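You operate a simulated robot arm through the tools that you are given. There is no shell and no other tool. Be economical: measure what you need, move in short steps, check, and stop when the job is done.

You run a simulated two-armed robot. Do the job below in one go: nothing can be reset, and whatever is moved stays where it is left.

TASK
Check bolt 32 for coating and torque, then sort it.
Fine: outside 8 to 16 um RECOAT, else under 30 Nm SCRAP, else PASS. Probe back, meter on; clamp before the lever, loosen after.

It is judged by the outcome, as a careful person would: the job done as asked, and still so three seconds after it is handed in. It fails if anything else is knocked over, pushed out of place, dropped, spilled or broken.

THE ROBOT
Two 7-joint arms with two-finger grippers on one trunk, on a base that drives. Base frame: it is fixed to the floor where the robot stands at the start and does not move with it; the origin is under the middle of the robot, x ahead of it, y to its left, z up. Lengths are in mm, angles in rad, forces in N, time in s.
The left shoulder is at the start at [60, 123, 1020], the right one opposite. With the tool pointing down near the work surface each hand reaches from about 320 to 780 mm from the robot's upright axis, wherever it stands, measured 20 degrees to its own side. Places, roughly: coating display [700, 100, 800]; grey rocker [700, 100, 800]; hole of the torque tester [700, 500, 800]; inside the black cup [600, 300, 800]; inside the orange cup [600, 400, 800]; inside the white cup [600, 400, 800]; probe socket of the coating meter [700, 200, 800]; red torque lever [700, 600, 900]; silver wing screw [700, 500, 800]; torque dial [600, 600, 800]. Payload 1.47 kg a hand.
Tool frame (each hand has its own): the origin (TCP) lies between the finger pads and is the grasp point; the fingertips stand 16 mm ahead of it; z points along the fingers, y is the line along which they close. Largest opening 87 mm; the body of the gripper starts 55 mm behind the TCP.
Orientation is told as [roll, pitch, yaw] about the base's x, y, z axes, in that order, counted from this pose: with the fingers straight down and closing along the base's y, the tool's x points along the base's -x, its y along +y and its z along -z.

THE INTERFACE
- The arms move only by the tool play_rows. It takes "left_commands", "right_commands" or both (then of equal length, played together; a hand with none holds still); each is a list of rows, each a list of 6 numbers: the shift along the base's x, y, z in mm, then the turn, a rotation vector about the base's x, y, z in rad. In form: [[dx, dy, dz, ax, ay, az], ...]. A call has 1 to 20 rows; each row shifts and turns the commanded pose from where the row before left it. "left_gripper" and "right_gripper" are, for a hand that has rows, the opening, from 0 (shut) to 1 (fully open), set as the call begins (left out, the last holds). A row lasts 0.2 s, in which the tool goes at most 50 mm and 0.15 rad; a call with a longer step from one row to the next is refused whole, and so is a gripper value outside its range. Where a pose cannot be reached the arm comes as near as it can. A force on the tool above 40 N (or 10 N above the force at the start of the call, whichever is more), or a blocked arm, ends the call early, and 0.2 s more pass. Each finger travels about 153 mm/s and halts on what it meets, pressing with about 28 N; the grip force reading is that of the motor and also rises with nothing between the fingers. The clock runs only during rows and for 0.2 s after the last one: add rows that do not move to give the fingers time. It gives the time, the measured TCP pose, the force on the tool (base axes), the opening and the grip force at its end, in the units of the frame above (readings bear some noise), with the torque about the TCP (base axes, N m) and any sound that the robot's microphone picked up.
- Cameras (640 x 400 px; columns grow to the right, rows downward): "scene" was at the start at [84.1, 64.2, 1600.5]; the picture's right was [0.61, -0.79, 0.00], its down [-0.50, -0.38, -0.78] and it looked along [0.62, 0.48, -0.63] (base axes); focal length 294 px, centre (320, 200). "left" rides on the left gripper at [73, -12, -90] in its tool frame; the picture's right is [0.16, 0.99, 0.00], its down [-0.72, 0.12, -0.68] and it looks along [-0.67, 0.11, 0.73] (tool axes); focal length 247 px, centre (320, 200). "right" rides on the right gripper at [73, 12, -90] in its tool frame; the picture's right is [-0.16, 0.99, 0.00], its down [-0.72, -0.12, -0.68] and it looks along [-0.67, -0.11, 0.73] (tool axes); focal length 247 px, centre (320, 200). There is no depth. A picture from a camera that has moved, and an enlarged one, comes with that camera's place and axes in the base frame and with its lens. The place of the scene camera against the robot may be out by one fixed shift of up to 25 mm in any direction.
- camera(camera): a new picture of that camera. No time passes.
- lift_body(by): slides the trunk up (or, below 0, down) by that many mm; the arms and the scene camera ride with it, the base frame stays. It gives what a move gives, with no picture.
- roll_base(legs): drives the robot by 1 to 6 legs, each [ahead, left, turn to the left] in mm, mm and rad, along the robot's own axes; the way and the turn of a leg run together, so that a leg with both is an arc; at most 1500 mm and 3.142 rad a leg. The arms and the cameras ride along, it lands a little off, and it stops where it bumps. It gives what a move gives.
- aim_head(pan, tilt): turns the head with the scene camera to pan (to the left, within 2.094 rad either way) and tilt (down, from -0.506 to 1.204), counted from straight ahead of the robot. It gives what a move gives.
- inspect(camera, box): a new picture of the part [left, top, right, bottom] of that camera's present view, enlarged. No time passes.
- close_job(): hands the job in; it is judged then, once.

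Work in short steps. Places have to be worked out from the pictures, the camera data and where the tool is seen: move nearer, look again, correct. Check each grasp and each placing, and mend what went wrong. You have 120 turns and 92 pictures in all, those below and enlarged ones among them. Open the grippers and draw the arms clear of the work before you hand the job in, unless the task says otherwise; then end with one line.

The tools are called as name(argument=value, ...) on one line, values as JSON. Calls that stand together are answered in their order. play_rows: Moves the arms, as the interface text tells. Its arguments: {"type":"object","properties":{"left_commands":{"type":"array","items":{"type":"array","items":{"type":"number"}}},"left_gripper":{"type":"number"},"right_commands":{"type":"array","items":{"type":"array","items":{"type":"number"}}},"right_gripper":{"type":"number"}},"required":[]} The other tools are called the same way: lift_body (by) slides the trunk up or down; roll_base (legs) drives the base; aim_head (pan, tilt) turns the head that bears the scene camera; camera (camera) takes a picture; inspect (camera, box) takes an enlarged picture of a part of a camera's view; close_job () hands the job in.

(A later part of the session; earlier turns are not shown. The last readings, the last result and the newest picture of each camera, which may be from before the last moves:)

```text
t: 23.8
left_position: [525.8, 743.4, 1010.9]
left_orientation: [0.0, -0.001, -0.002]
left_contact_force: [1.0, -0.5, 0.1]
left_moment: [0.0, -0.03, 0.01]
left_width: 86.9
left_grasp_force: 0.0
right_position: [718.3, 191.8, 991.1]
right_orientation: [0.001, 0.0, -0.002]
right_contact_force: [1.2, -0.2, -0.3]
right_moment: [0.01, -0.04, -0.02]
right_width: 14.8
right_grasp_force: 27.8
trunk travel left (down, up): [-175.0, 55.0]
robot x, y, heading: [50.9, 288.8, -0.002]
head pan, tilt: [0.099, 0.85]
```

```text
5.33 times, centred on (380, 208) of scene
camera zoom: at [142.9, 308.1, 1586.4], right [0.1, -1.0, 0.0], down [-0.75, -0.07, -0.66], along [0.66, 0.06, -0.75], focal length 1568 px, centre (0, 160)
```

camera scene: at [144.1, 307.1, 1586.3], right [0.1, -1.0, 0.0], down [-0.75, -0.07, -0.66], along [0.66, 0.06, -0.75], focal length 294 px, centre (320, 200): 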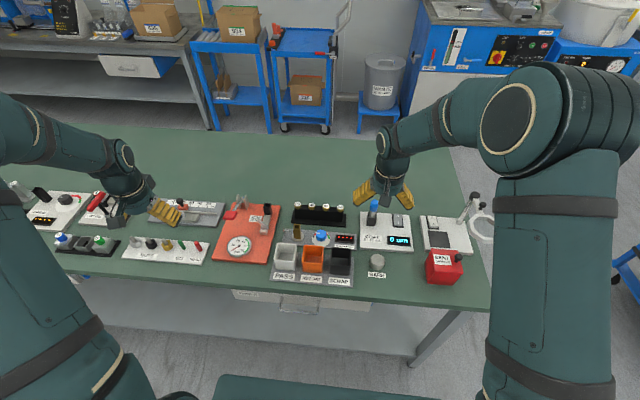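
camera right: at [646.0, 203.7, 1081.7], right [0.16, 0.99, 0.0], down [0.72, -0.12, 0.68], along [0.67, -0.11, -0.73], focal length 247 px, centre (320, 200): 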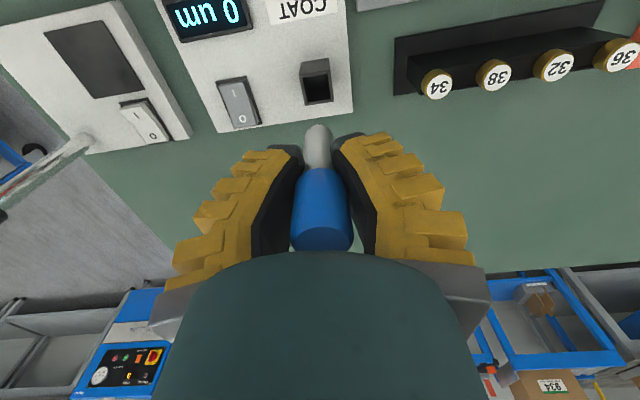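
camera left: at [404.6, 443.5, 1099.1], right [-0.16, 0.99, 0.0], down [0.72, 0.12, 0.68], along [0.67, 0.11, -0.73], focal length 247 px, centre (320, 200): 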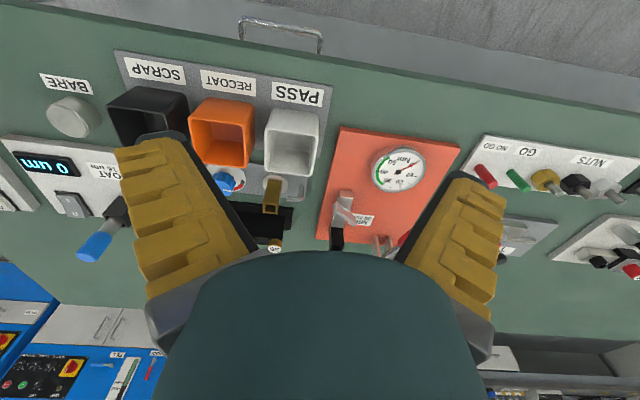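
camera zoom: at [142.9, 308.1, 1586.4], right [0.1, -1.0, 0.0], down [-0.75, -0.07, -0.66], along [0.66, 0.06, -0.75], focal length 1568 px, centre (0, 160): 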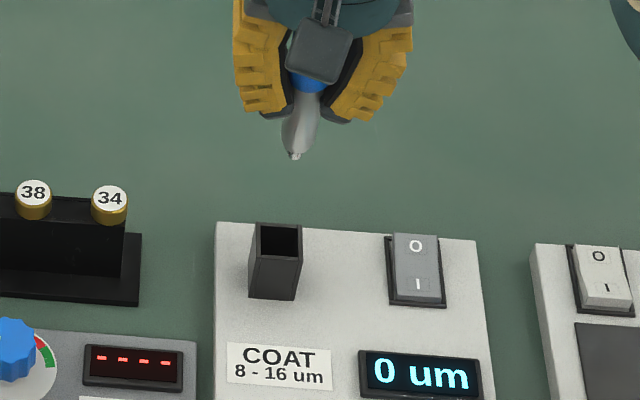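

BARE reads 0 um, so no offset: coating 13 um is OK. Now I put the probe back: align at [721, 190.4] and lower into the socket.

play_rows(right_commands=[[2.5, -1.3, -20, 0, 0, 0], [0, 0, -10, 0, 0, 0], [0, 0, 0, 0, 0, 0]])

camera(camera="right")

inspect(camera="scene", box=[350, 180, 410, 220])

```text
t: 24.6
left_position: [527.7, 742.5, 1009.8]
left_orientation: [0.001, 0.0, -0.001]
left_contact_force: [-0.4, 1.4, -0.2]
left_moment: [0.04, 0.03, 0.02]
left_width: 87.1
left_grasp_force: 0.0
right_position: [723.1, 191.5, 962.8]
right_orientation: [0.001, 0.0, -0.002]
right_contact_force: [-0.7, 1.0, -0.4]
right_moment: [0.03, -0.02, 0.02]
right_width: 14.8
right_grasp_force: 27.4
trunk travel left (down, up): [-175.0, 55.0]
robot x, y, heading: [46.6, 288.6, -0.006]
head pan, tilt: [0.099, 0.85]
```

```text
50 pictures are left
camera right: at [650.5, 202.5, 1052.7], right [0.16, 0.99, 0.0], down [0.72, -0.12, 0.68], along [0.67, -0.11, -0.73], focal length 247 px, centre (320, 200)
```

right: 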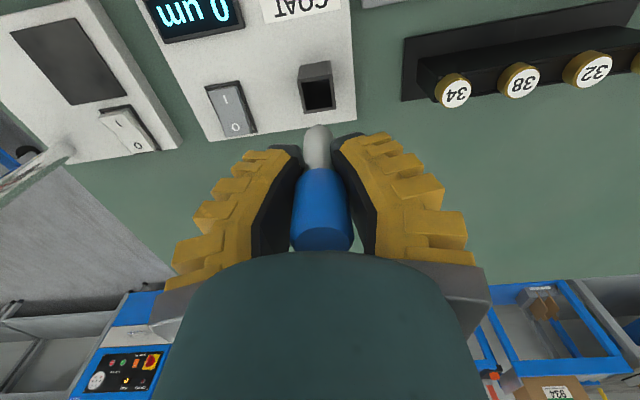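

```text
10.00 times, centred on (380, 200) of scene
camera zoom: at [143.6, 308.2, 1586.3], right [0.1, -1.0, 0.0], down [-0.75, -0.07, -0.66], along [0.66, 0.06, -0.75], focal length 2939 px, centre (-280, 200)
```

zoom: 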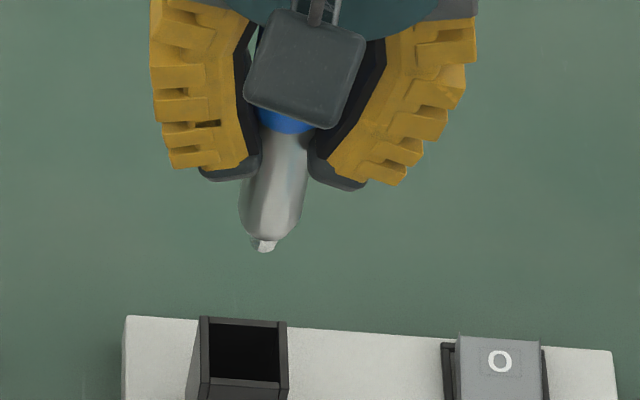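

Tip is heading into the socket centre; I correct by −2 mm x, −1 mm y and lower to near the rim.

play_rows(right_commands=[[-2, -1, -15, 0, 0, 0], [0, 0, -15, 0, 0, 0], [0, 0, 0, 0, 0, 0], [0, 0, 0, 0, 0, 0]])

inspect(camera="scene", box=[350, 190, 410, 230])

```text
t: 25.6
left_position: [528.4, 743.1, 1011.4]
left_orientation: [0.0, -0.001, -0.002]
left_contact_force: [0.5, -0.7, -0.7]
left_moment: [-0.02, -0.01, -0.01]
left_width: 86.8
left_grasp_force: 0.0
right_position: [719.2, 186.9, 932.4]
right_orientation: [0.0, 0.0, 0.0]
right_contact_force: [0.0, 0.0, -1.3]
right_moment: [0.01, 0.01, -0.02]
right_width: 14.6
right_grasp_force: 27.6
trunk travel left (down, up): [-175.0, 55.0]
robot x, y, heading: [54.2, 290.5, -0.0]
head pan, tilt: [0.099, 0.85]
```

```text
10.00 times, centred on (380, 210) of scene
camera zoom: at [143.7, 308.2, 1586.3], right [0.1, -1.0, 0.0], down [-0.75, -0.07, -0.66], along [0.66, 0.06, -0.75], focal length 2939 px, centre (-280, 100)
```

zoom: 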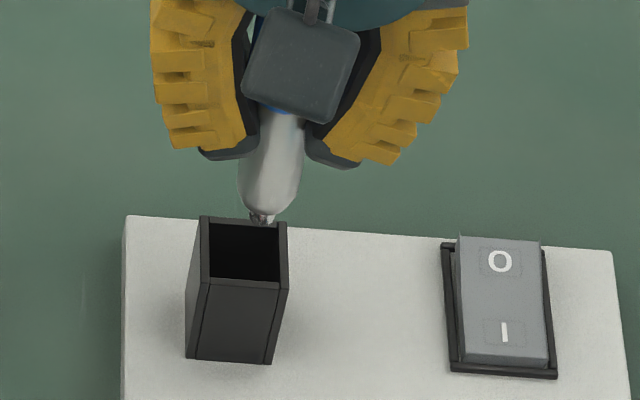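

Tip is at the rim's height region and ~3 mm to the right of centre; I shift +2.5 mm in y and lower in.

play_rows(right_commands=[[0, 2.5, -5, 0, 0, 0], [0, 0, -10, 0, 0, 0], [0, 0, -5, 0, 0, 0], [0, 0, 0, 0, 0, 0]])

inspect(camera="scene", box=[350, 190, 410, 230])

```text
t: 26.6
left_position: [526.0, 742.6, 1010.4]
left_orientation: [-0.001, 0.0, -0.001]
left_contact_force: [1.4, 0.3, 0.7]
left_moment: [-0.03, -0.01, 0.0]
left_width: 86.8
left_grasp_force: 0.0
right_position: [720.6, 190.7, 911.2]
right_orientation: [-0.001, -0.001, -0.001]
right_contact_force: [-0.6, -0.9, -0.1]
right_moment: [-0.03, -0.02, 0.0]
right_width: 14.6
right_grasp_force: 28.1
trunk travel left (down, up): [-175.0, 55.0]
robot x, y, heading: [53.1, 290.4, -0.005]
head pan, tilt: [0.099, 0.85]
```

```text
10.00 times, centred on (380, 210) of scene
camera zoom: at [143.5, 308.2, 1586.3], right [0.1, -1.0, 0.0], down [-0.75, -0.07, -0.66], along [0.66, 0.06, -0.75], focal length 2939 px, centre (-280, 100)
```

zoom: 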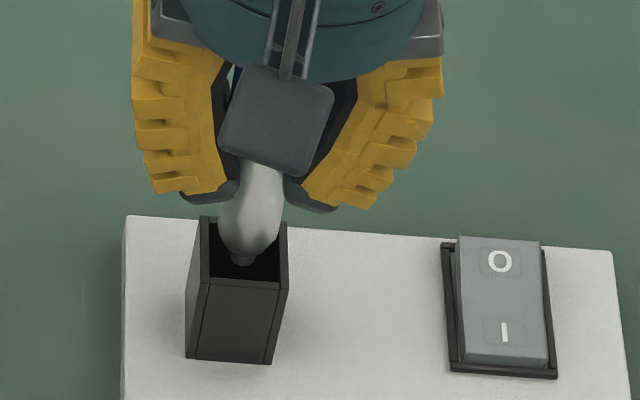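

The tip is inside the opening, centred. I continue down toward the seat (expected TCP z ≈ 884).

play_rows(right_commands=[[0, 0, -8, 0, 0, 0], [0, 0, -8, 0, 0, 0], [0, 0, -6, 0, 0, 0], [0, 0, -3, 0, 0, 0], [0, 0, 0, 0, 0, 0]])

camera(camera="right")

```text
t: 27.8
left_position: [525.2, 743.4, 1011.8]
left_orientation: [-0.002, -0.001, -0.002]
left_contact_force: [-0.2, -1.1, -0.6]
left_moment: [0.01, 0.04, 0.01]
left_width: 87.1
left_grasp_force: 0.1
right_position: [721.0, 190.3, 888.0]
right_orientation: [-0.001, -0.002, -0.003]
right_contact_force: [-4.4, 0.5, 25.7]
right_moment: [0.0, -0.2, 0.04]
right_width: 17.6
right_grasp_force: 28.2
trunk travel left (down, up): [-175.0, 55.0]
robot x, y, heading: [49.2, 291.9, -0.002]
head pan, tilt: [0.099, 0.85]
```

```text
46 pictures are left
camera right: at [647.1, 202.3, 977.8], right [0.16, 0.99, 0.0], down [0.72, -0.12, 0.68], along [0.67, -0.11, -0.73], focal length 247 px, centre (320, 200)
```

right: 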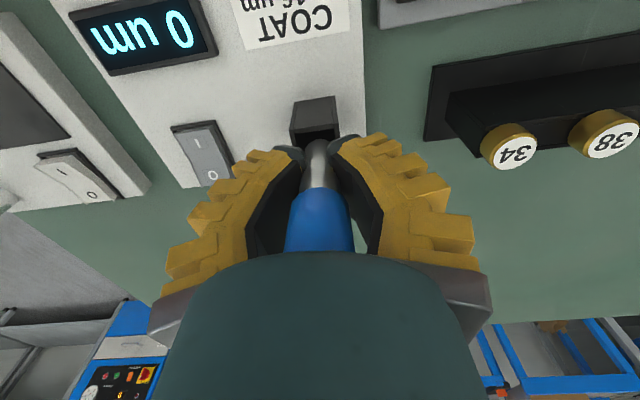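

Force 26 N: it jammed on something and slid up in the grip. I back off pressing and look closely.

play_rows(right_commands=[[0, 0, 3, 0, 0, 0], [0, 0, 0, 0, 0, 0]])

inspect(camera="scene", box=[350, 190, 410, 230])

inspect(camera="right", box=[240, 80, 400, 180])

```text
t: 28.4
left_position: [526.3, 742.9, 1010.1]
left_orientation: [0.0, 0.001, -0.002]
left_contact_force: [0.5, -0.2, -0.2]
left_moment: [0.03, 0.02, 0.01]
left_width: 87.4
left_grasp_force: 0.1
right_position: [721.4, 189.7, 889.0]
right_orientation: [-0.001, 0.003, -0.003]
right_contact_force: [0.7, 0.9, 6.6]
right_moment: [0.04, -0.15, -0.01]
right_width: 17.1
right_grasp_force: 28.0
trunk travel left (down, up): [-175.0, 55.0]
robot x, y, heading: [47.9, 290.9, -0.002]
head pan, tilt: [0.099, 0.85]
```

```text
10.00 times, centred on (380, 210) of scene
camera zoom: at [142.9, 308.5, 1586.2], right [0.1, -1.0, 0.0], down [-0.75, -0.07, -0.66], along [0.66, 0.06, -0.75], focal length 2939 px, centre (-280, 100)
```

zoom: 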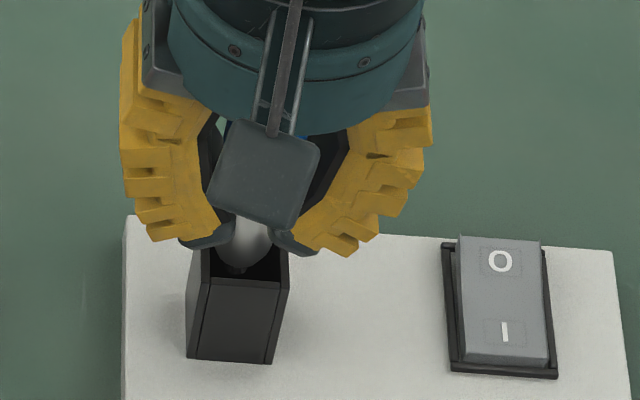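

```text
4.00 times, centred on (320, 130) of right
camera zoom: at [647.6, 202.3, 978.7], right [0.16, 0.99, 0.0], down [0.72, -0.12, 0.68], along [0.67, -0.11, -0.73], focal length 988 px, centre (320, 480)
```

zoom: 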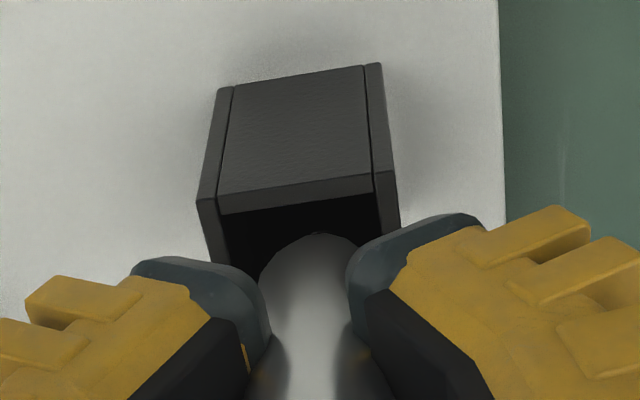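

Working it out from two views: socket rim z ≈ 849, opening centre ≈ [724, 189]; the probe body is ~3 mm too near the robot and caught on the front rim. I raise a bit, shift +3 mm in x, and look.

play_rows(right_commands=[[0, 0, 8, 0, 0, 0], [3, -0.5, 2, 0, 0, 0], [0, 0, 0, 0, 0, 0]])

inspect(camera="scene", box=[350, 190, 410, 230])

inspect(camera="right", box=[240, 80, 400, 260])

```text
t: 29.2
left_position: [527.2, 742.1, 1011.6]
left_orientation: [0.0, 0.0, -0.001]
left_contact_force: [-0.2, -0.6, -0.1]
left_moment: [-0.01, 0.0, 0.02]
left_width: 87.0
left_grasp_force: 0.1
right_position: [722.6, 189.9, 898.2]
right_orientation: [0.001, 0.003, -0.003]
right_contact_force: [-0.4, -0.2, -1.2]
right_moment: [0.02, -0.01, 0.02]
right_width: 17.3
right_grasp_force: 28.0
trunk travel left (down, up): [-175.0, 55.0]
robot x, y, heading: [48.6, 283.9, 0.001]
head pan, tilt: [0.099, 0.85]
```

```text
10.00 times, centred on (380, 210) of scene
camera zoom: at [143.4, 308.2, 1586.3], right [0.1, -1.0, 0.0], down [-0.75, -0.07, -0.66], along [0.66, 0.06, -0.75], focal length 2939 px, centre (-280, 100)
```

zoom: 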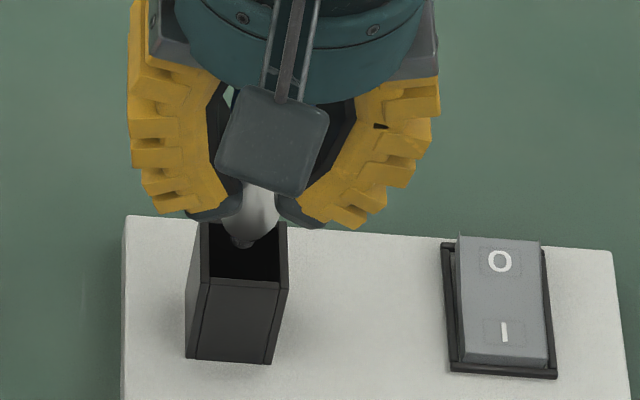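

```text
2.22 times, centred on (320, 170) of right
camera zoom: at [650.6, 201.2, 988.8], right [0.16, 0.99, 0.0], down [0.72, -0.12, 0.68], along [0.67, -0.11, -0.73], focal length 549 px, centre (320, 267)
```

zoom: 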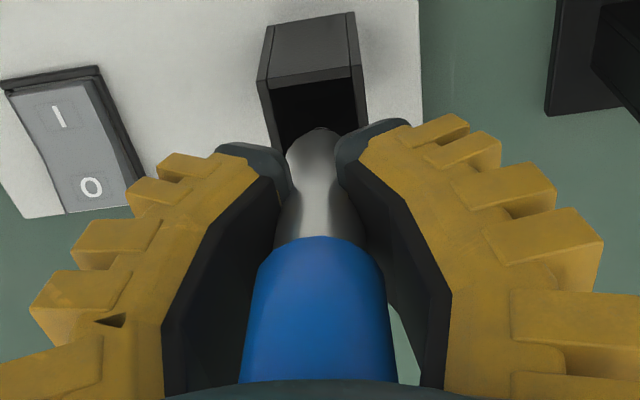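

Tip now lines up with the opening centre in both views. I lower gently again.

play_rows(right_commands=[[0, -0.5, -4, 0, 0, 0], [0, 0, -4, 0, 0, 0], [0, 0, -4, 0, 0, 0], [0, 0, 0, 0, 0, 0]])

inspect(camera="scene", box=[350, 190, 410, 230])

```text
t: 30.2
left_position: [526.1, 742.0, 1013.5]
left_orientation: [-0.001, -0.001, -0.001]
left_contact_force: [0.5, -0.9, 0.5]
left_moment: [0.0, -0.01, 0.0]
left_width: 87.3
left_grasp_force: 0.1
right_position: [722.3, 189.6, 889.5]
right_orientation: [0.0, -0.003, -0.001]
right_contact_force: [-5.5, -1.1, 16.6]
right_moment: [0.02, 0.04, -0.04]
right_width: 16.8
right_grasp_force: 28.1
trunk travel left (down, up): [-175.0, 55.0]
robot x, y, heading: [50.7, 292.9, -0.0]
head pan, tilt: [0.099, 0.85]
```

```text
10.00 times, centred on (380, 210) of scene
camera zoom: at [141.1, 308.4, 1586.6], right [0.1, -1.0, 0.0], down [-0.75, -0.07, -0.66], along [0.66, 0.06, -0.75], focal length 2939 px, centre (-280, 100)
```

zoom: 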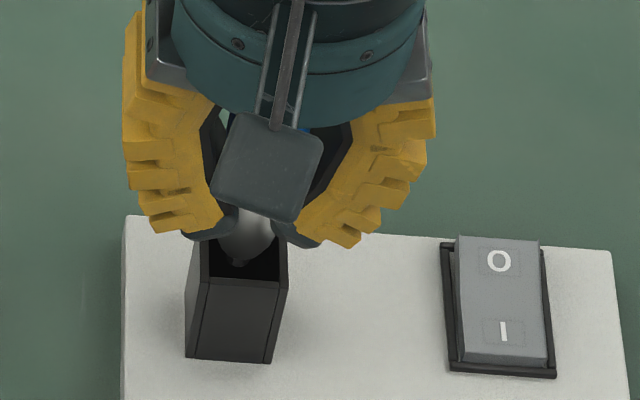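

The reaction force points to −x and −y, and the tip shows ~2 mm left of the opening centre, so I raise slightly, shift −1.7 mm y, −1 mm x and try again.

play_rows(right_commands=[[0, 0, 5, 0, 0, 0], [-1, -1.7, 0, 0, 0, 0], [0, 0, -4, 0, 0, 0], [0, 0, -4, 0, 0, 0], [0, 0, 0, 0, 0, 0]])

inspect(camera="scene", box=[350, 190, 410, 230])

```text
t: 31.4
left_position: [524.7, 742.9, 1012.3]
left_orientation: [0.001, -0.001, -0.002]
left_contact_force: [0.3, -0.1, 0.2]
left_moment: [0.0, 0.03, 0.05]
left_width: 87.0
left_grasp_force: 0.1
right_position: [724.8, 187.5, 887.2]
right_orientation: [-0.001, -0.004, -0.003]
right_contact_force: [-5.4, -0.9, 29.7]
right_moment: [0.02, -0.07, 0.02]
right_width: 17.5
right_grasp_force: 27.7
trunk travel left (down, up): [-175.0, 55.0]
robot x, y, heading: [48.7, 287.0, 0.001]
head pan, tilt: [0.099, 0.85]
```

```text
10.00 times, centred on (380, 210) of scene
camera zoom: at [139.8, 308.5, 1586.7], right [0.1, -1.0, 0.0], down [-0.75, -0.07, -0.66], along [0.66, 0.06, -0.75], focal length 2939 px, centre (-280, 100)
```

zoom: 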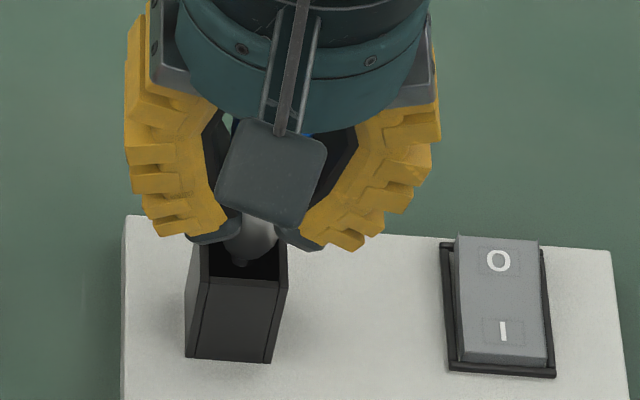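

The body's shoulder is sitting on the far rim (dark gap at the front of the opening, reaction in −x). I raise 6 mm, shift 3.5 mm toward the robot, and lower gently.

play_rows(right_commands=[[0, 0, 7, 0, 0, 0], [-3.5, 0, 0, 0, 0, 0], [0, 0, 0, 0, 0, 0], [0, 0, -3, 0, 0, 0], [0, 0, -3, 0, 0, 0], [0, 0, 0, 0, 0, 0]])

inspect(camera="right", box=[240, 80, 400, 180])

```text
t: 32.8
left_position: [527.4, 743.2, 1011.2]
left_orientation: [0.0, 0.002, -0.001]
left_contact_force: [0.4, 0.3, -0.5]
left_moment: [0.0, 0.0, 0.0]
left_width: 86.9
left_grasp_force: 0.0
right_position: [719.7, 188.5, 881.9]
right_orientation: [0.001, 0.005, -0.001]
right_contact_force: [-0.3, 1.2, -1.4]
right_moment: [0.09, 0.03, 0.0]
right_width: 16.6
right_grasp_force: 28.2
trunk travel left (down, up): [-175.0, 55.0]
robot x, y, heading: [51.3, 288.2, -0.003]
head pan, tilt: [0.099, 0.85]
```

```text
4.00 times, centred on (320, 130) of right
camera zoom: at [647.0, 199.4, 972.4], right [0.16, 0.99, 0.0], down [0.73, -0.12, 0.68], along [0.67, -0.11, -0.74], focal length 988 px, centre (320, 480)
```

zoom: 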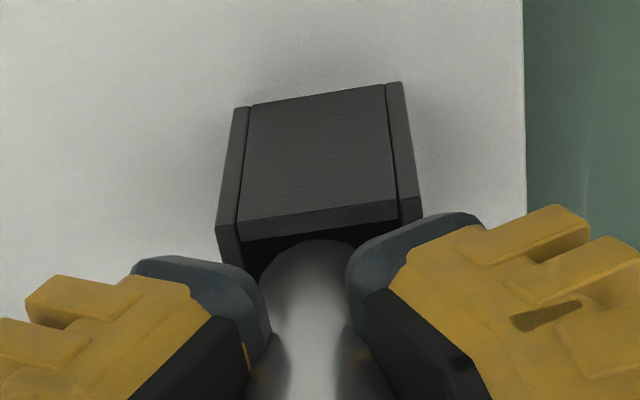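

No force now and the hand is lower: it's entering. I nudge +1 mm in y and keep lowering gently.

play_rows(right_commands=[[0, 1, -2, 0, 0, 0], [0, 0, -3, 0, 0, 0], [0, 0, -3, 0, 0, 0], [0, 0, -2, 0, 0, 0], [0, 0, 0, 0, 0, 0]])

inspect(camera="right", box=[240, 80, 400, 180])

```text
t: 34.0
left_position: [527.7, 742.1, 1010.4]
left_orientation: [0.0, -0.001, -0.002]
left_contact_force: [0.1, -0.2, 0.4]
left_moment: [-0.02, 0.0, -0.01]
left_width: 86.8
left_grasp_force: 0.2
right_position: [719.1, 188.7, 875.0]
right_orientation: [0.002, 0.0, -0.002]
right_contact_force: [-0.2, 0.3, -0.4]
right_moment: [-0.03, 0.06, 0.02]
right_width: 16.6
right_grasp_force: 27.7
trunk travel left (down, up): [-175.0, 55.0]
robot x, y, heading: [49.5, 290.3, -0.001]
head pan, tilt: [0.099, 0.85]
```

```text
4.00 times, centred on (320, 130) of right
camera zoom: at [646.9, 200.7, 965.4], right [0.16, 0.99, 0.0], down [0.72, -0.12, 0.68], along [0.67, -0.11, -0.73], focal length 988 px, centre (320, 480)
```

zoom: 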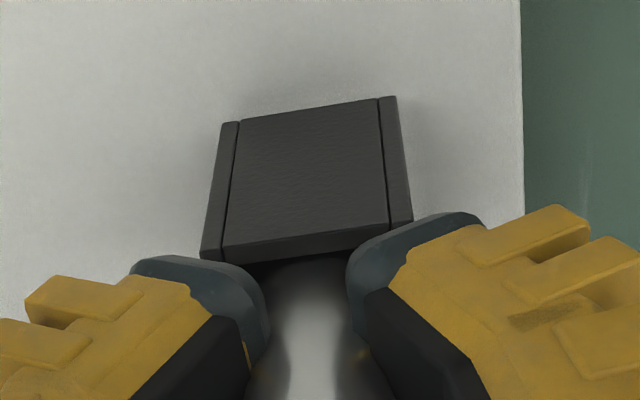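

It's sliding in freely; fingertips are ~10 mm above the rim. I lower 6 mm more, then open.

play_rows(right_commands=[[0, 0, -3, 0, 0, 0], [0, 0, -3, 0, 0, 0], [0, 0, 0, 0, 0, 0]])

play_rows(right_commands=[[0, 0, 0, 0, 0, 0], [0, 0, 0, 0, 0, 0], [0, 0, 0, 0, 0, 0]], right_gripper=0.45)

camera(camera="right")

```text
t: 34.8
left_position: [525.9, 742.4, 1011.2]
left_orientation: [0.0, -0.001, -0.001]
left_contact_force: [0.6, -0.3, 0.0]
left_moment: [0.02, -0.01, 0.0]
left_width: 87.3
left_grasp_force: 0.0
right_position: [718.8, 189.9, 868.3]
right_orientation: [0.0, 0.001, -0.003]
right_contact_force: [-3.8, 0.5, 1.3]
right_moment: [-0.02, 0.12, -0.05]
right_width: 16.4
right_grasp_force: 28.3
trunk travel left (down, up): [-175.0, 55.0]
robot x, y, heading: [49.6, 291.6, -0.002]
head pan, tilt: [0.099, 0.85]
```

```text
t: 35.6
left_position: [526.4, 742.6, 1010.9]
left_orientation: [0.0, -0.001, -0.002]
left_contact_force: [0.1, 0.3, -0.5]
left_moment: [0.02, 0.03, -0.02]
left_width: 86.8
left_grasp_force: 0.1
right_position: [719.7, 189.4, 868.9]
right_orientation: [0.0, 0.0, -0.003]
right_contact_force: [-0.4, -0.3, 0.0]
right_moment: [-0.01, 0.0, 0.0]
right_width: 45.0
right_grasp_force: 4.6
trunk travel left (down, up): [-175.0, 55.0]
robot x, y, heading: [51.1, 290.2, 0.002]
head pan, tilt: [0.099, 0.85]
```

```text
37 pictures are left
camera right: at [647.4, 200.8, 958.8], right [0.16, 0.99, 0.0], down [0.72, -0.12, 0.68], along [0.67, -0.11, -0.73], focal length 247 px, centre (320, 200)
```

right: 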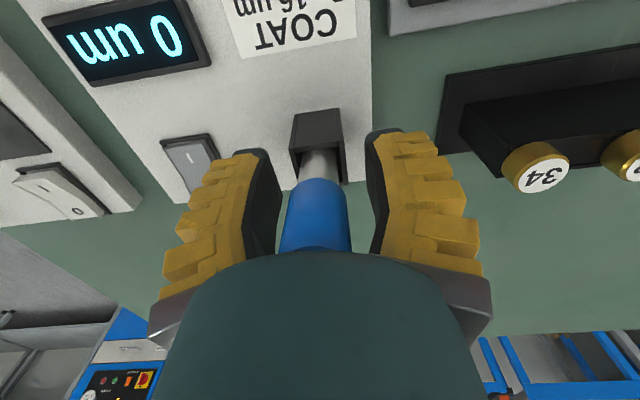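

Released; the probe looks back in place. I raise straight up, clear of it, and verify its height.

play_rows(right_commands=[[0, 0, 20, 0, 0, 0], [0, 0, 40, 0, 0, 0], [0, 0, 45, 0, 0, 0], [0, 0, 40, 0, 0, 0]], right_gripper=0.8)

camera(camera="right")

inspect(camera="scene", box=[220, 170, 400, 282])

```text
t: 36.6
left_position: [524.7, 743.3, 1011.5]
left_orientation: [-0.001, 0.001, -0.002]
left_contact_force: [0.0, -0.3, 0.6]
left_moment: [-0.01, -0.03, -0.01]
left_width: 87.0
left_grasp_force: 0.1
right_position: [718.1, 190.3, 1016.3]
right_orientation: [-0.001, 0.001, -0.001]
right_contact_force: [-0.4, -0.5, -0.6]
right_moment: [-0.02, -0.03, -0.01]
right_width: 73.1
right_grasp_force: 3.1
trunk travel left (down, up): [-175.0, 55.0]
robot x, y, heading: [44.7, 285.3, 0.001]
head pan, tilt: [0.099, 0.85]
```

```text
36 pictures are left
camera right: at [646.2, 202.1, 1105.6], right [0.16, 0.99, 0.0], down [0.72, -0.12, 0.68], along [0.67, -0.11, -0.73], focal length 247 px, centre (320, 200)
```

right: 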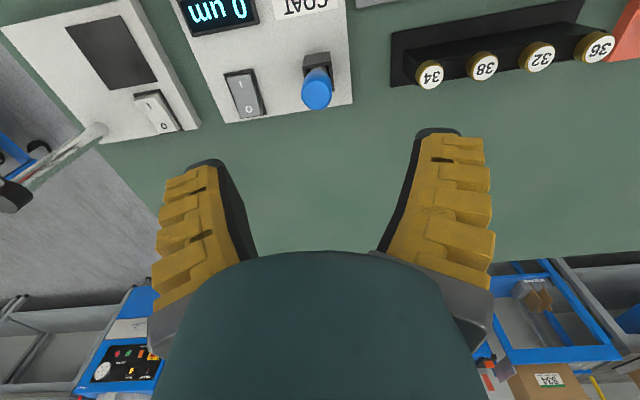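

```text
3.56 times, centred on (310, 226) of scene
camera zoom: at [142.9, 308.2, 1586.4], right [0.1, -1.0, 0.0], down [-0.75, -0.07, -0.66], along [0.66, 0.06, -0.75], focal length 1045 px, centre (356, 108)
```

zoom: 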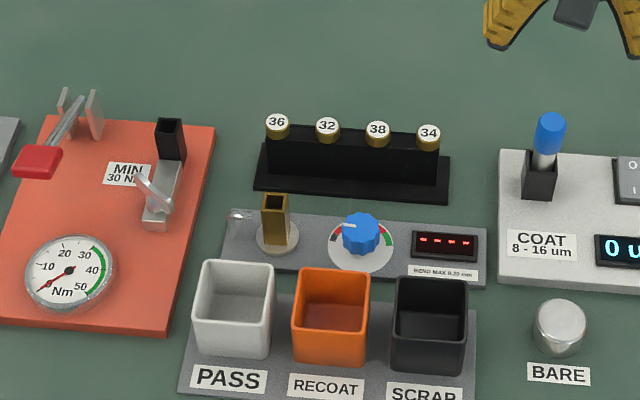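

Probe is seated as before and the meter is on. Next I take bolt 32: narrow the opening to ~36 mm (neighbours are 44 mm away) and move above it.

play_rows(right_commands=[[2, 37, 0, 0, 0, 0], [2, 37, 0, 0, 0, 0], [2, 37, 0, 0, 0, 0], [2, 37, 0, 0, 0, 0], [2, 38.5, 0, 0, 0, 0], [0, 0, -40, 0, 0, 0], [0, 0, -40, 0, 0, 0], [0, 0, -30, 0, 0, 0], [0, 0, 0, 0, 0, 0]], right_gripper=0.41)

camera(camera="right")

```text
t: 38.6
left_position: [526.2, 742.4, 1011.3]
left_orientation: [0.0, -0.001, 0.0]
left_contact_force: [0.0, 0.1, 0.3]
left_moment: [0.03, 0.01, 0.02]
left_width: 87.2
left_grasp_force: 0.0
right_position: [726.4, 374.7, 906.9]
right_orientation: [0.0, 0.0, -0.003]
right_contact_force: [0.2, 0.2, -0.2]
right_moment: [0.03, -0.01, -0.01]
right_width: 41.4
right_grasp_force: 4.6
trunk travel left (down, up): [-175.0, 55.0]
robot x, y, heading: [50.5, 289.5, -0.001]
head pan, tilt: [0.099, 0.85]
```

```text
34 pictures are left
camera right: at [653.4, 387.2, 996.7], right [0.16, 0.99, 0.0], down [0.72, -0.12, 0.68], along [0.67, -0.11, -0.73], focal length 247 px, centre (320, 200)
```

right: 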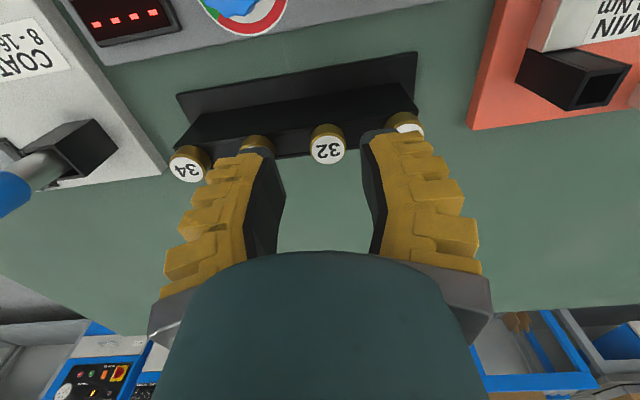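

Bolt 32 is between the fingers, ~4 mm further in x and y. I correct, narrow slightly and lower to head height.

play_rows(right_commands=[[4, 4.5, 0, 0, 0, 0], [0, 0, 0, 0, 0, 0], [0, 0, -15, 0, 0, 0], [0, 0, -12, 0, 0, 0], [0, 0, -6, 0, 0, 0], [0, 0, 0, 0, 0, 0]], right_gripper=0.36)

camera(camera="right")

```text
t: 40.0
left_position: [524.3, 742.3, 1012.1]
left_orientation: [-0.001, -0.001, -0.002]
left_contact_force: [0.9, 0.3, 0.8]
left_moment: [0.0, 0.0, 0.01]
left_width: 86.9
left_grasp_force: 0.1
right_position: [734.3, 379.9, 877.3]
right_orientation: [0.004, -0.009, -0.003]
right_contact_force: [0.7, -1.6, 36.3]
right_moment: [-0.17, 0.13, 0.0]
right_width: 30.0
right_grasp_force: 4.0
trunk travel left (down, up): [-175.0, 55.0]
robot x, y, heading: [49.0, 289.9, -0.001]
head pan, tilt: [0.099, 0.85]
```

```text
33 pictures are left
camera right: at [660.9, 391.1, 966.6], right [0.16, 0.99, 0.0], down [0.72, -0.12, 0.69], along [0.68, -0.11, -0.73], focal length 247 px, centre (320, 200)
```

right: 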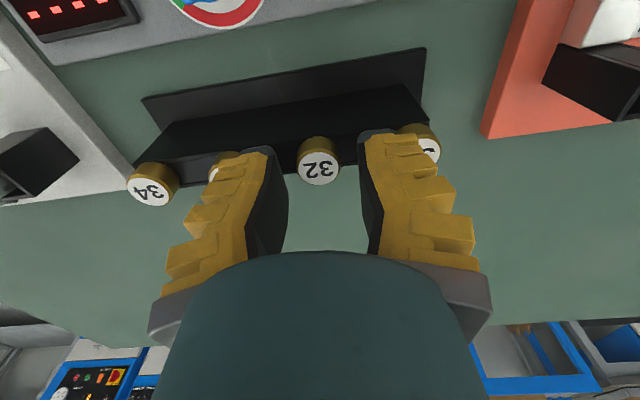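

The fingertips touched the rack top (36 N). I raise 3 mm and close on the head.

play_rows(right_commands=[[-2, 0, 4, 0, 0, 0], [0, 0, 0, 0, 0, 0]])

play_rows(right_commands=[[0, 0, 0, 0, 0, 0], [0, 0, 0, 0, 0, 0], [0, 0, 0, 0, 0, 0]], right_gripper=0)

play_rows(right_commands=[[0, 0, 10, 0, 0, 0], [0, 0, 25, 0, 0, 0], [0, 0, 35, 0, 0, 0], [0, 0, 35, 0, 0, 0], [0, 0, 0, 0, 0, 0]])

camera(camera="right")

inspect(camera="scene", box=[220, 140, 380, 252])

```text
t: 40.6
left_position: [526.5, 743.0, 1012.2]
left_orientation: [0.0, 0.001, -0.001]
left_contact_force: [0.1, -0.8, -0.3]
left_moment: [0.03, 0.01, -0.01]
left_width: 86.8
left_grasp_force: 0.1
right_position: [732.8, 379.0, 877.5]
right_orientation: [0.0, -0.004, -0.002]
right_contact_force: [7.7, 0.8, 24.5]
right_moment: [-0.04, -0.04, 0.05]
right_width: 34.1
right_grasp_force: 5.2
trunk travel left (down, up): [-175.0, 55.0]
robot x, y, heading: [51.0, 287.6, -0.004]
head pan, tilt: [0.099, 0.85]
```

```text
t: 41.4
left_position: [525.5, 741.3, 1011.9]
left_orientation: [0.001, -0.001, -0.003]
left_contact_force: [0.8, -0.4, 0.0]
left_moment: [0.01, 0.01, 0.03]
left_width: 87.0
left_grasp_force: 0.1
right_position: [730.8, 378.3, 875.5]
right_orientation: [0.0, 0.001, -0.003]
right_contact_force: [-1.2, 0.4, 17.4]
right_moment: [0.01, 0.02, 0.01]
right_width: 6.1
right_grasp_force: 28.2
trunk travel left (down, up): [-175.0, 55.0]
robot x, y, heading: [49.6, 290.1, 0.001]
head pan, tilt: [0.099, 0.85]
```

```text
t: 42.6
left_position: [526.9, 743.9, 1010.9]
left_orientation: [0.0, 0.0, -0.001]
left_contact_force: [0.2, -0.8, 0.1]
left_moment: [0.0, 0.0, 0.0]
left_width: 86.8
left_grasp_force: 0.1
right_position: [732.4, 379.5, 978.9]
right_orientation: [0.0, -0.001, -0.002]
right_contact_force: [0.3, -0.5, 0.0]
right_moment: [-0.03, 0.02, -0.04]
right_width: 6.3
right_grasp_force: 28.2
trunk travel left (down, up): [-175.0, 55.0]
robot x, y, heading: [49.4, 291.5, 0.001]
head pan, tilt: [0.099, 0.85]
```

```text
32 pictures are left
camera right: at [661.2, 391.9, 1069.3], right [0.16, 0.99, 0.0], down [0.72, -0.12, 0.68], along [0.67, -0.11, -0.73], focal length 247 px, centre (320, 200)
```

right: 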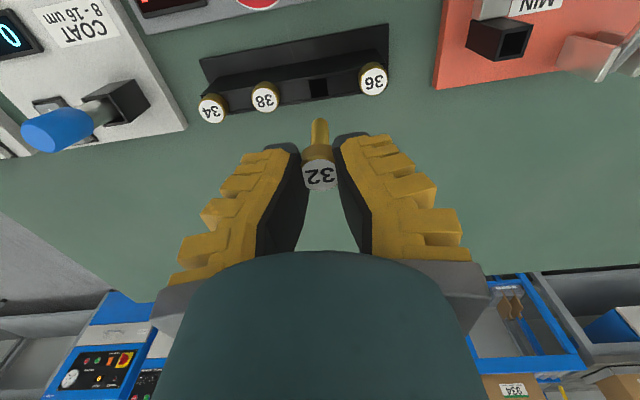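

```text
3.57 times, centred on (300, 196) of scene
camera zoom: at [144.0, 308.4, 1586.2], right [0.1, -1.0, 0.0], down [-0.75, -0.07, -0.66], along [0.66, 0.06, -0.75], focal length 1050 px, centre (391, 214)
```

zoom: 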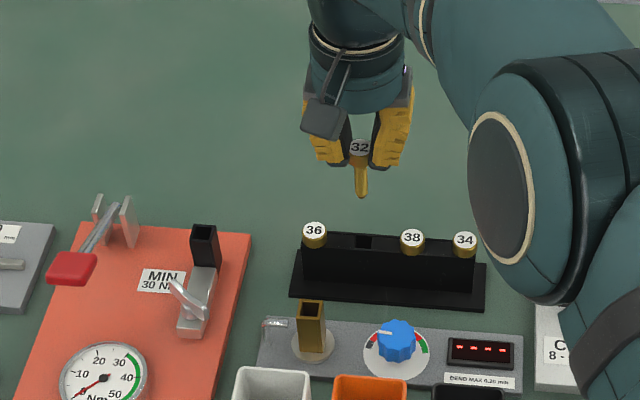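

Bolt 32 is in hand, shank straight down (tip ≈ TCP − 54 mm). Tester hole triangulates to ≈ [722, 527, 858]. I raise a bit and drive 200 mm left so both hands can reach the tester comfortably.

play_rows(right_commands=[[-10, 0, 35, 0, 0, 0], [-10, 0, 35, 0, 0, 0]])

roll_base(legs=[[0, 200, 0]])

inspect(camera="scene", box=[230, 150, 430, 290])

camera(camera="right")

```text
t: 43.2
left_position: [526.9, 742.9, 1010.5]
left_orientation: [0.002, 0.001, -0.001]
left_contact_force: [0.3, -0.7, 0.3]
left_moment: [-0.03, 0.02, 0.0]
left_width: 86.8
left_grasp_force: 0.1
right_position: [711.8, 382.2, 1051.9]
right_orientation: [0.0, -0.001, -0.001]
right_contact_force: [-0.2, 0.5, -1.1]
right_moment: [0.03, -0.01, -0.01]
right_width: 6.3
right_grasp_force: 27.9
trunk travel left (down, up): [-175.0, 55.0]
robot x, y, heading: [49.6, 289.9, -0.003]
head pan, tilt: [0.099, 0.85]
```

```text
t: 45.6
left_position: [527.9, 936.6, 1009.8]
left_orientation: [0.0, -0.001, -0.003]
left_contact_force: [0.2, 0.1, -0.1]
left_moment: [-0.01, -0.02, 0.01]
left_width: 86.9
left_grasp_force: 0.1
right_position: [712.3, 575.2, 1053.1]
right_orientation: [-0.001, 0.0, -0.003]
right_contact_force: [0.5, -0.2, -1.2]
right_moment: [0.01, -0.01, -0.03]
right_width: 6.4
right_grasp_force: 27.4
trunk travel left (down, up): [-175.0, 55.0]
robot x, y, heading: [52.1, 487.1, -0.006]
head pan, tilt: [0.099, 0.85]
```

```text
2.86 times, centred on (330, 220) of scene
camera zoom: at [144.2, 503.1, 1586.3], right [0.1, -1.0, 0.0], down [-0.75, -0.07, -0.66], along [0.66, 0.06, -0.75], focal length 840 px, centre (291, 143)
```

zoom: 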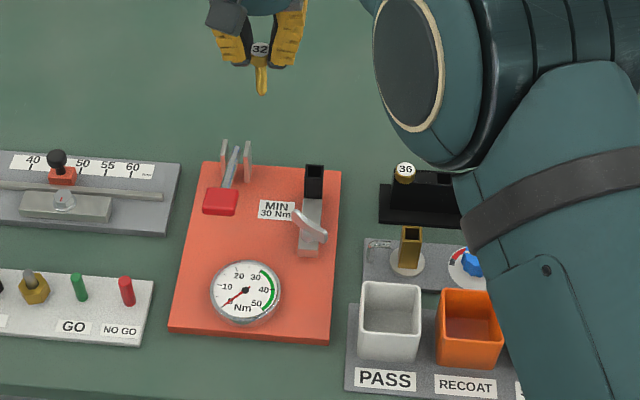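

```text
29 pictures are left
camera right: at [641.1, 587.4, 1142.4], right [0.16, 0.99, 0.0], down [0.72, -0.12, 0.68], along [0.67, -0.11, -0.73], focal length 247 px, centre (320, 200)
```

right: 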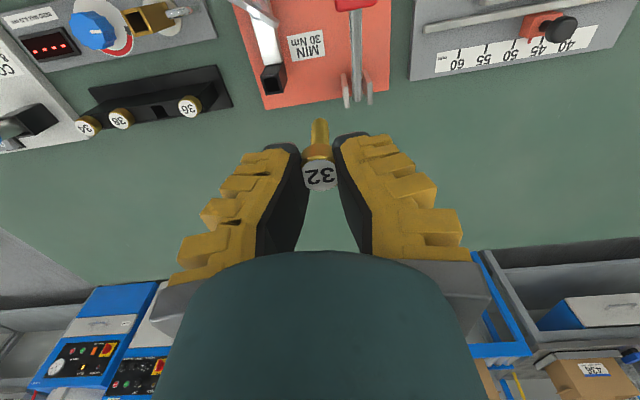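

I move over the hole at [721, 526] and lower until the bolt tip is ~20 mm above the rim.

play_rows(right_commands=[[3, -16, 0, 0, 0, 0], [3, -16, 0, 0, 0, 0], [3, -17, -10, 0, 0, 0], [0, 0, -40, 0, 0, 0], [0, 0, -40, 0, 0, 0], [0, 0, -20, 0, 0, 0], [0, 0, 0, 0, 0, 0]])

camera(camera="right")

inspect(camera="scene", box=[260, 160, 360, 230])

```text
t: 47.2
left_position: [528.9, 936.3, 1010.2]
left_orientation: [0.0, 0.001, -0.003]
left_contact_force: [-0.3, 0.5, 0.1]
left_moment: [0.01, 0.01, 0.0]
left_width: 87.3
left_grasp_force: 0.0
right_position: [722.0, 524.8, 943.4]
right_orientation: [-0.001, 0.001, -0.003]
right_contact_force: [0.1, -0.3, -0.6]
right_moment: [-0.02, 0.0, -0.01]
right_width: 6.7
right_grasp_force: 28.1
trunk travel left (down, up): [-175.0, 55.0]
robot x, y, heading: [48.8, 486.4, -0.002]
head pan, tilt: [0.099, 0.85]
```

```text
28 pictures are left
camera right: at [650.0, 536.4, 1033.0], right [0.16, 0.99, 0.0], down [0.72, -0.12, 0.68], along [0.67, -0.11, -0.73], focal length 247 px, centre (320, 200)
```

right: 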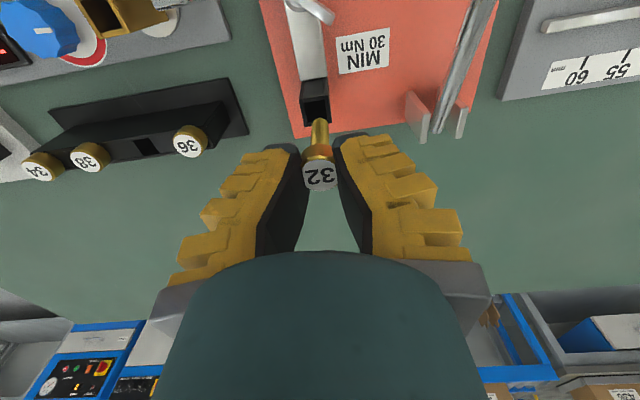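

```text
5.71 times, centred on (310, 195) of scene
camera zoom: at [144.1, 502.6, 1586.3], right [0.1, -1.0, 0.0], down [-0.75, -0.07, -0.66], along [0.66, 0.06, -0.75], focal length 1680 px, centre (377, 229)
```

zoom: 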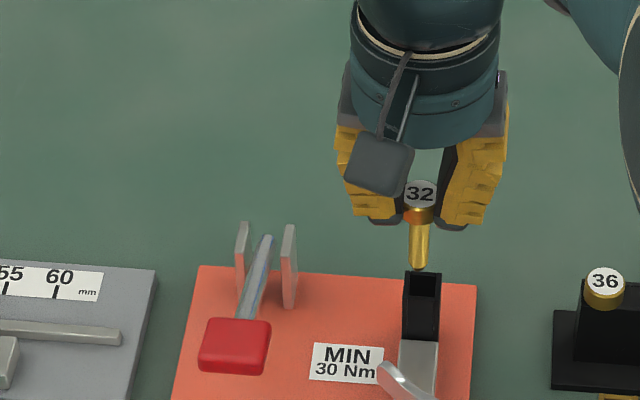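

Tip is ~2.5 mm left of the hole; I shift −2.5 mm in y, lower 10 mm and re-check with a larger zoom.

play_rows(right_commands=[[0, -2.5, 0, 0, 0, 0], [0, 0, -10, 0, 0, 0], [0, 0, 0, 0, 0, 0]])

inspect(camera="scene", box=[290, 185, 350, 225])

inspect(camera="right", box=[260, 60, 380, 200])

```text
t: 48.0
left_position: [528.1, 936.3, 1011.2]
left_orientation: [0.0, 0.0, -0.004]
left_contact_force: [-0.5, 0.3, -0.3]
left_moment: [0.04, 0.0, -0.01]
left_width: 86.9
left_grasp_force: 0.1
right_position: [722.3, 522.1, 932.4]
right_orientation: [0.001, 0.002, -0.004]
right_contact_force: [-1.1, -0.2, 0.2]
right_moment: [-0.01, -0.02, -0.01]
right_width: 7.0
right_grasp_force: 28.4
trunk travel left (down, up): [-175.0, 55.0]
robot x, y, heading: [51.5, 483.5, -0.004]
head pan, tilt: [0.099, 0.85]
```

```text
10.00 times, centred on (320, 205) of scene
camera zoom: at [144.0, 502.6, 1586.3], right [0.1, -1.0, 0.0], down [-0.75, -0.07, -0.66], along [0.66, 0.06, -0.75], focal length 2939 px, centre (320, 150)
```

zoom: 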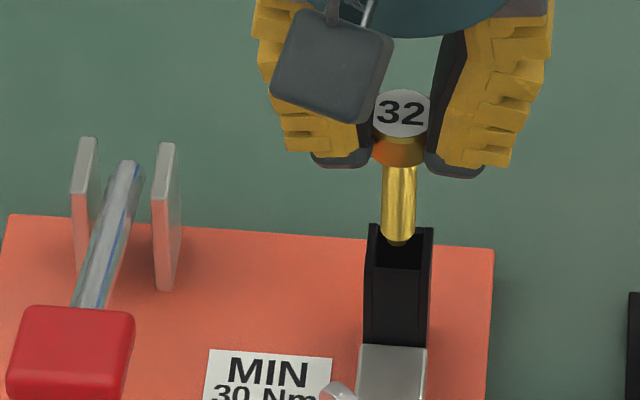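

```text
2.86 times, centred on (320, 130) of right
camera zoom: at [650.0, 534.5, 1022.7], right [0.16, 0.99, 0.0], down [0.72, -0.12, 0.68], along [0.67, -0.11, -0.73], focal length 706 px, centre (320, 400)
```

zoom: 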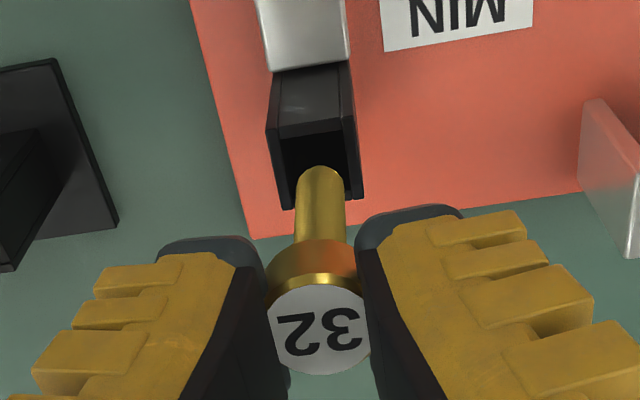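

Aligned in both views. I lower in small steps, watching the force.

play_rows(right_commands=[[0, -0.5, -4, 0, 0, 0], [0, 0, -4, 0, 0, 0], [0, 0, -4, 0, 0, 0], [0, 0, -4, 0, 0, 0], [0, 0, 0, 0, 0, 0]])

inspect(camera="scene", box=[290, 185, 350, 225])

```text
t: 49.2
left_position: [528.3, 936.5, 1011.2]
left_orientation: [0.0, 0.001, -0.004]
left_contact_force: [0.3, 1.1, 0.6]
left_moment: [0.01, -0.02, -0.01]
left_width: 86.9
left_grasp_force: 0.1
right_position: [722.1, 522.0, 917.6]
right_orientation: [0.0, 0.001, -0.004]
right_contact_force: [-4.7, -0.4, 0.3]
right_moment: [0.01, 0.3, -0.01]
right_width: 7.2
right_grasp_force: 28.2
trunk travel left (down, up): [-175.0, 55.0]
robot x, y, heading: [53.1, 485.4, 0.0]
head pan, tilt: [0.099, 0.85]
```

```text
10.00 times, centred on (320, 205) of scene
camera zoom: at [143.5, 502.7, 1586.4], right [0.1, -1.0, 0.0], down [-0.75, -0.07, -0.66], along [0.66, 0.06, -0.75], focal length 2939 px, centre (320, 150)
```

zoom: 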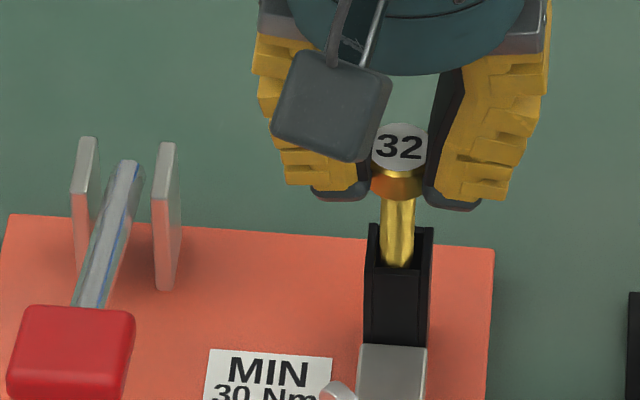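

The shank is in the hole, lightly touching the far side; I shift −1.5 mm x and continue down until it seats.

play_rows(right_commands=[[-1.5, 0, -4, 0, 0, 0], [0, 0, -5, 0, 0, 0], [0, 0, -5, 0, 0, 0], [0, 0, -4, 0, 0, 0], [0, 0, 0, 0, 0, 0]])

inspect(camera="right", box=[260, 60, 380, 200])

```text
t: 50.4
left_position: [528.3, 936.1, 1011.5]
left_orientation: [0.001, 0.0, -0.005]
left_contact_force: [0.2, -0.2, -0.5]
left_moment: [0.01, -0.01, 0.0]
left_width: 86.8
left_grasp_force: 0.1
right_position: [722.2, 523.4, 898.4]
right_orientation: [-0.001, 0.0, -0.002]
right_contact_force: [0.2, 0.0, -0.5]
right_moment: [0.0, 0.0, 0.0]
right_width: 7.0
right_grasp_force: 28.5
trunk travel left (down, up): [-175.0, 55.0]
robot x, y, heading: [49.9, 486.3, -0.007]
head pan, tilt: [0.099, 0.85]
```

```text
2.86 times, centred on (320, 130) of right
camera zoom: at [649.5, 535.4, 988.8], right [0.16, 0.99, 0.0], down [0.72, -0.12, 0.68], along [0.67, -0.11, -0.73], focal length 706 px, centre (320, 400)
```

zoom: 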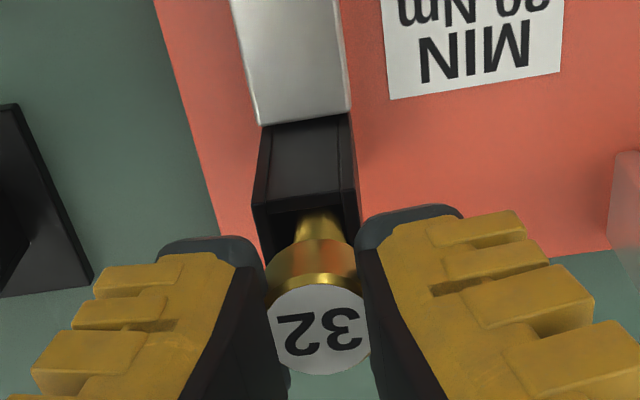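

Inserting freely. I continue ~12 mm more in small steps to the seat.

play_rows(right_commands=[[0, 0, -4, 0, 0, 0], [0, 0, -3, 0, 0, 0], [0, 0, -3, 0, 0, 0], [0, 0, -2, 0, 0, 0], [0, 0, 0, 0, 0, 0]])

play_rows(right_commands=[[0, 0, -3, 0, 0, 0], [0, 0, -2, 0, 0, 0], [0, 0, 0, 0, 0, 0]])

inspect(camera="right", box=[260, 60, 380, 200])

```text
t: 51.6
left_position: [528.2, 936.7, 1010.3]
left_orientation: [0.0, 0.002, -0.004]
left_contact_force: [0.9, -0.3, -0.4]
left_moment: [-0.01, 0.02, 0.0]
left_width: 87.1
left_grasp_force: 0.1
right_position: [721.0, 523.9, 885.3]
right_orientation: [-0.001, 0.0, -0.003]
right_contact_force: [-0.2, 0.2, -0.5]
right_moment: [0.0, 0.03, 0.01]
right_width: 7.0
right_grasp_force: 28.3
trunk travel left (down, up): [-175.0, 55.0]
robot x, y, heading: [49.8, 485.2, -0.002]
head pan, tilt: [0.099, 0.85]
```

```text
t: 52.4
left_position: [526.0, 936.4, 1011.0]
left_orientation: [-0.001, 0.0, -0.003]
left_contact_force: [-0.2, 0.7, 0.1]
left_moment: [0.02, 0.02, 0.01]
left_width: 86.8
left_grasp_force: 0.1
right_position: [721.5, 523.3, 883.4]
right_orientation: [0.003, -0.004, -0.003]
right_contact_force: [-0.9, 1.9, 14.5]
right_moment: [0.03, 0.04, -0.01]
right_width: 7.2
right_grasp_force: 28.0
trunk travel left (down, up): [-175.0, 55.0]
robot x, y, heading: [45.2, 480.5, -0.006]
head pan, tilt: [0.099, 0.85]
```

```text
2.86 times, centred on (320, 130) of right
camera zoom: at [649.3, 535.1, 973.7], right [0.16, 0.99, 0.0], down [0.72, -0.12, 0.68], along [0.67, -0.11, -0.73], focal length 706 px, centre (320, 400)
```

zoom: 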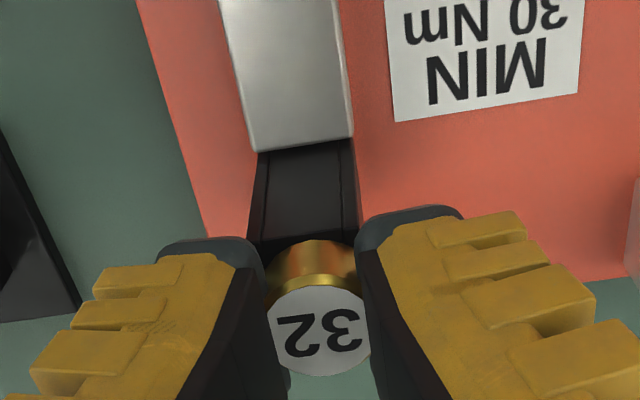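

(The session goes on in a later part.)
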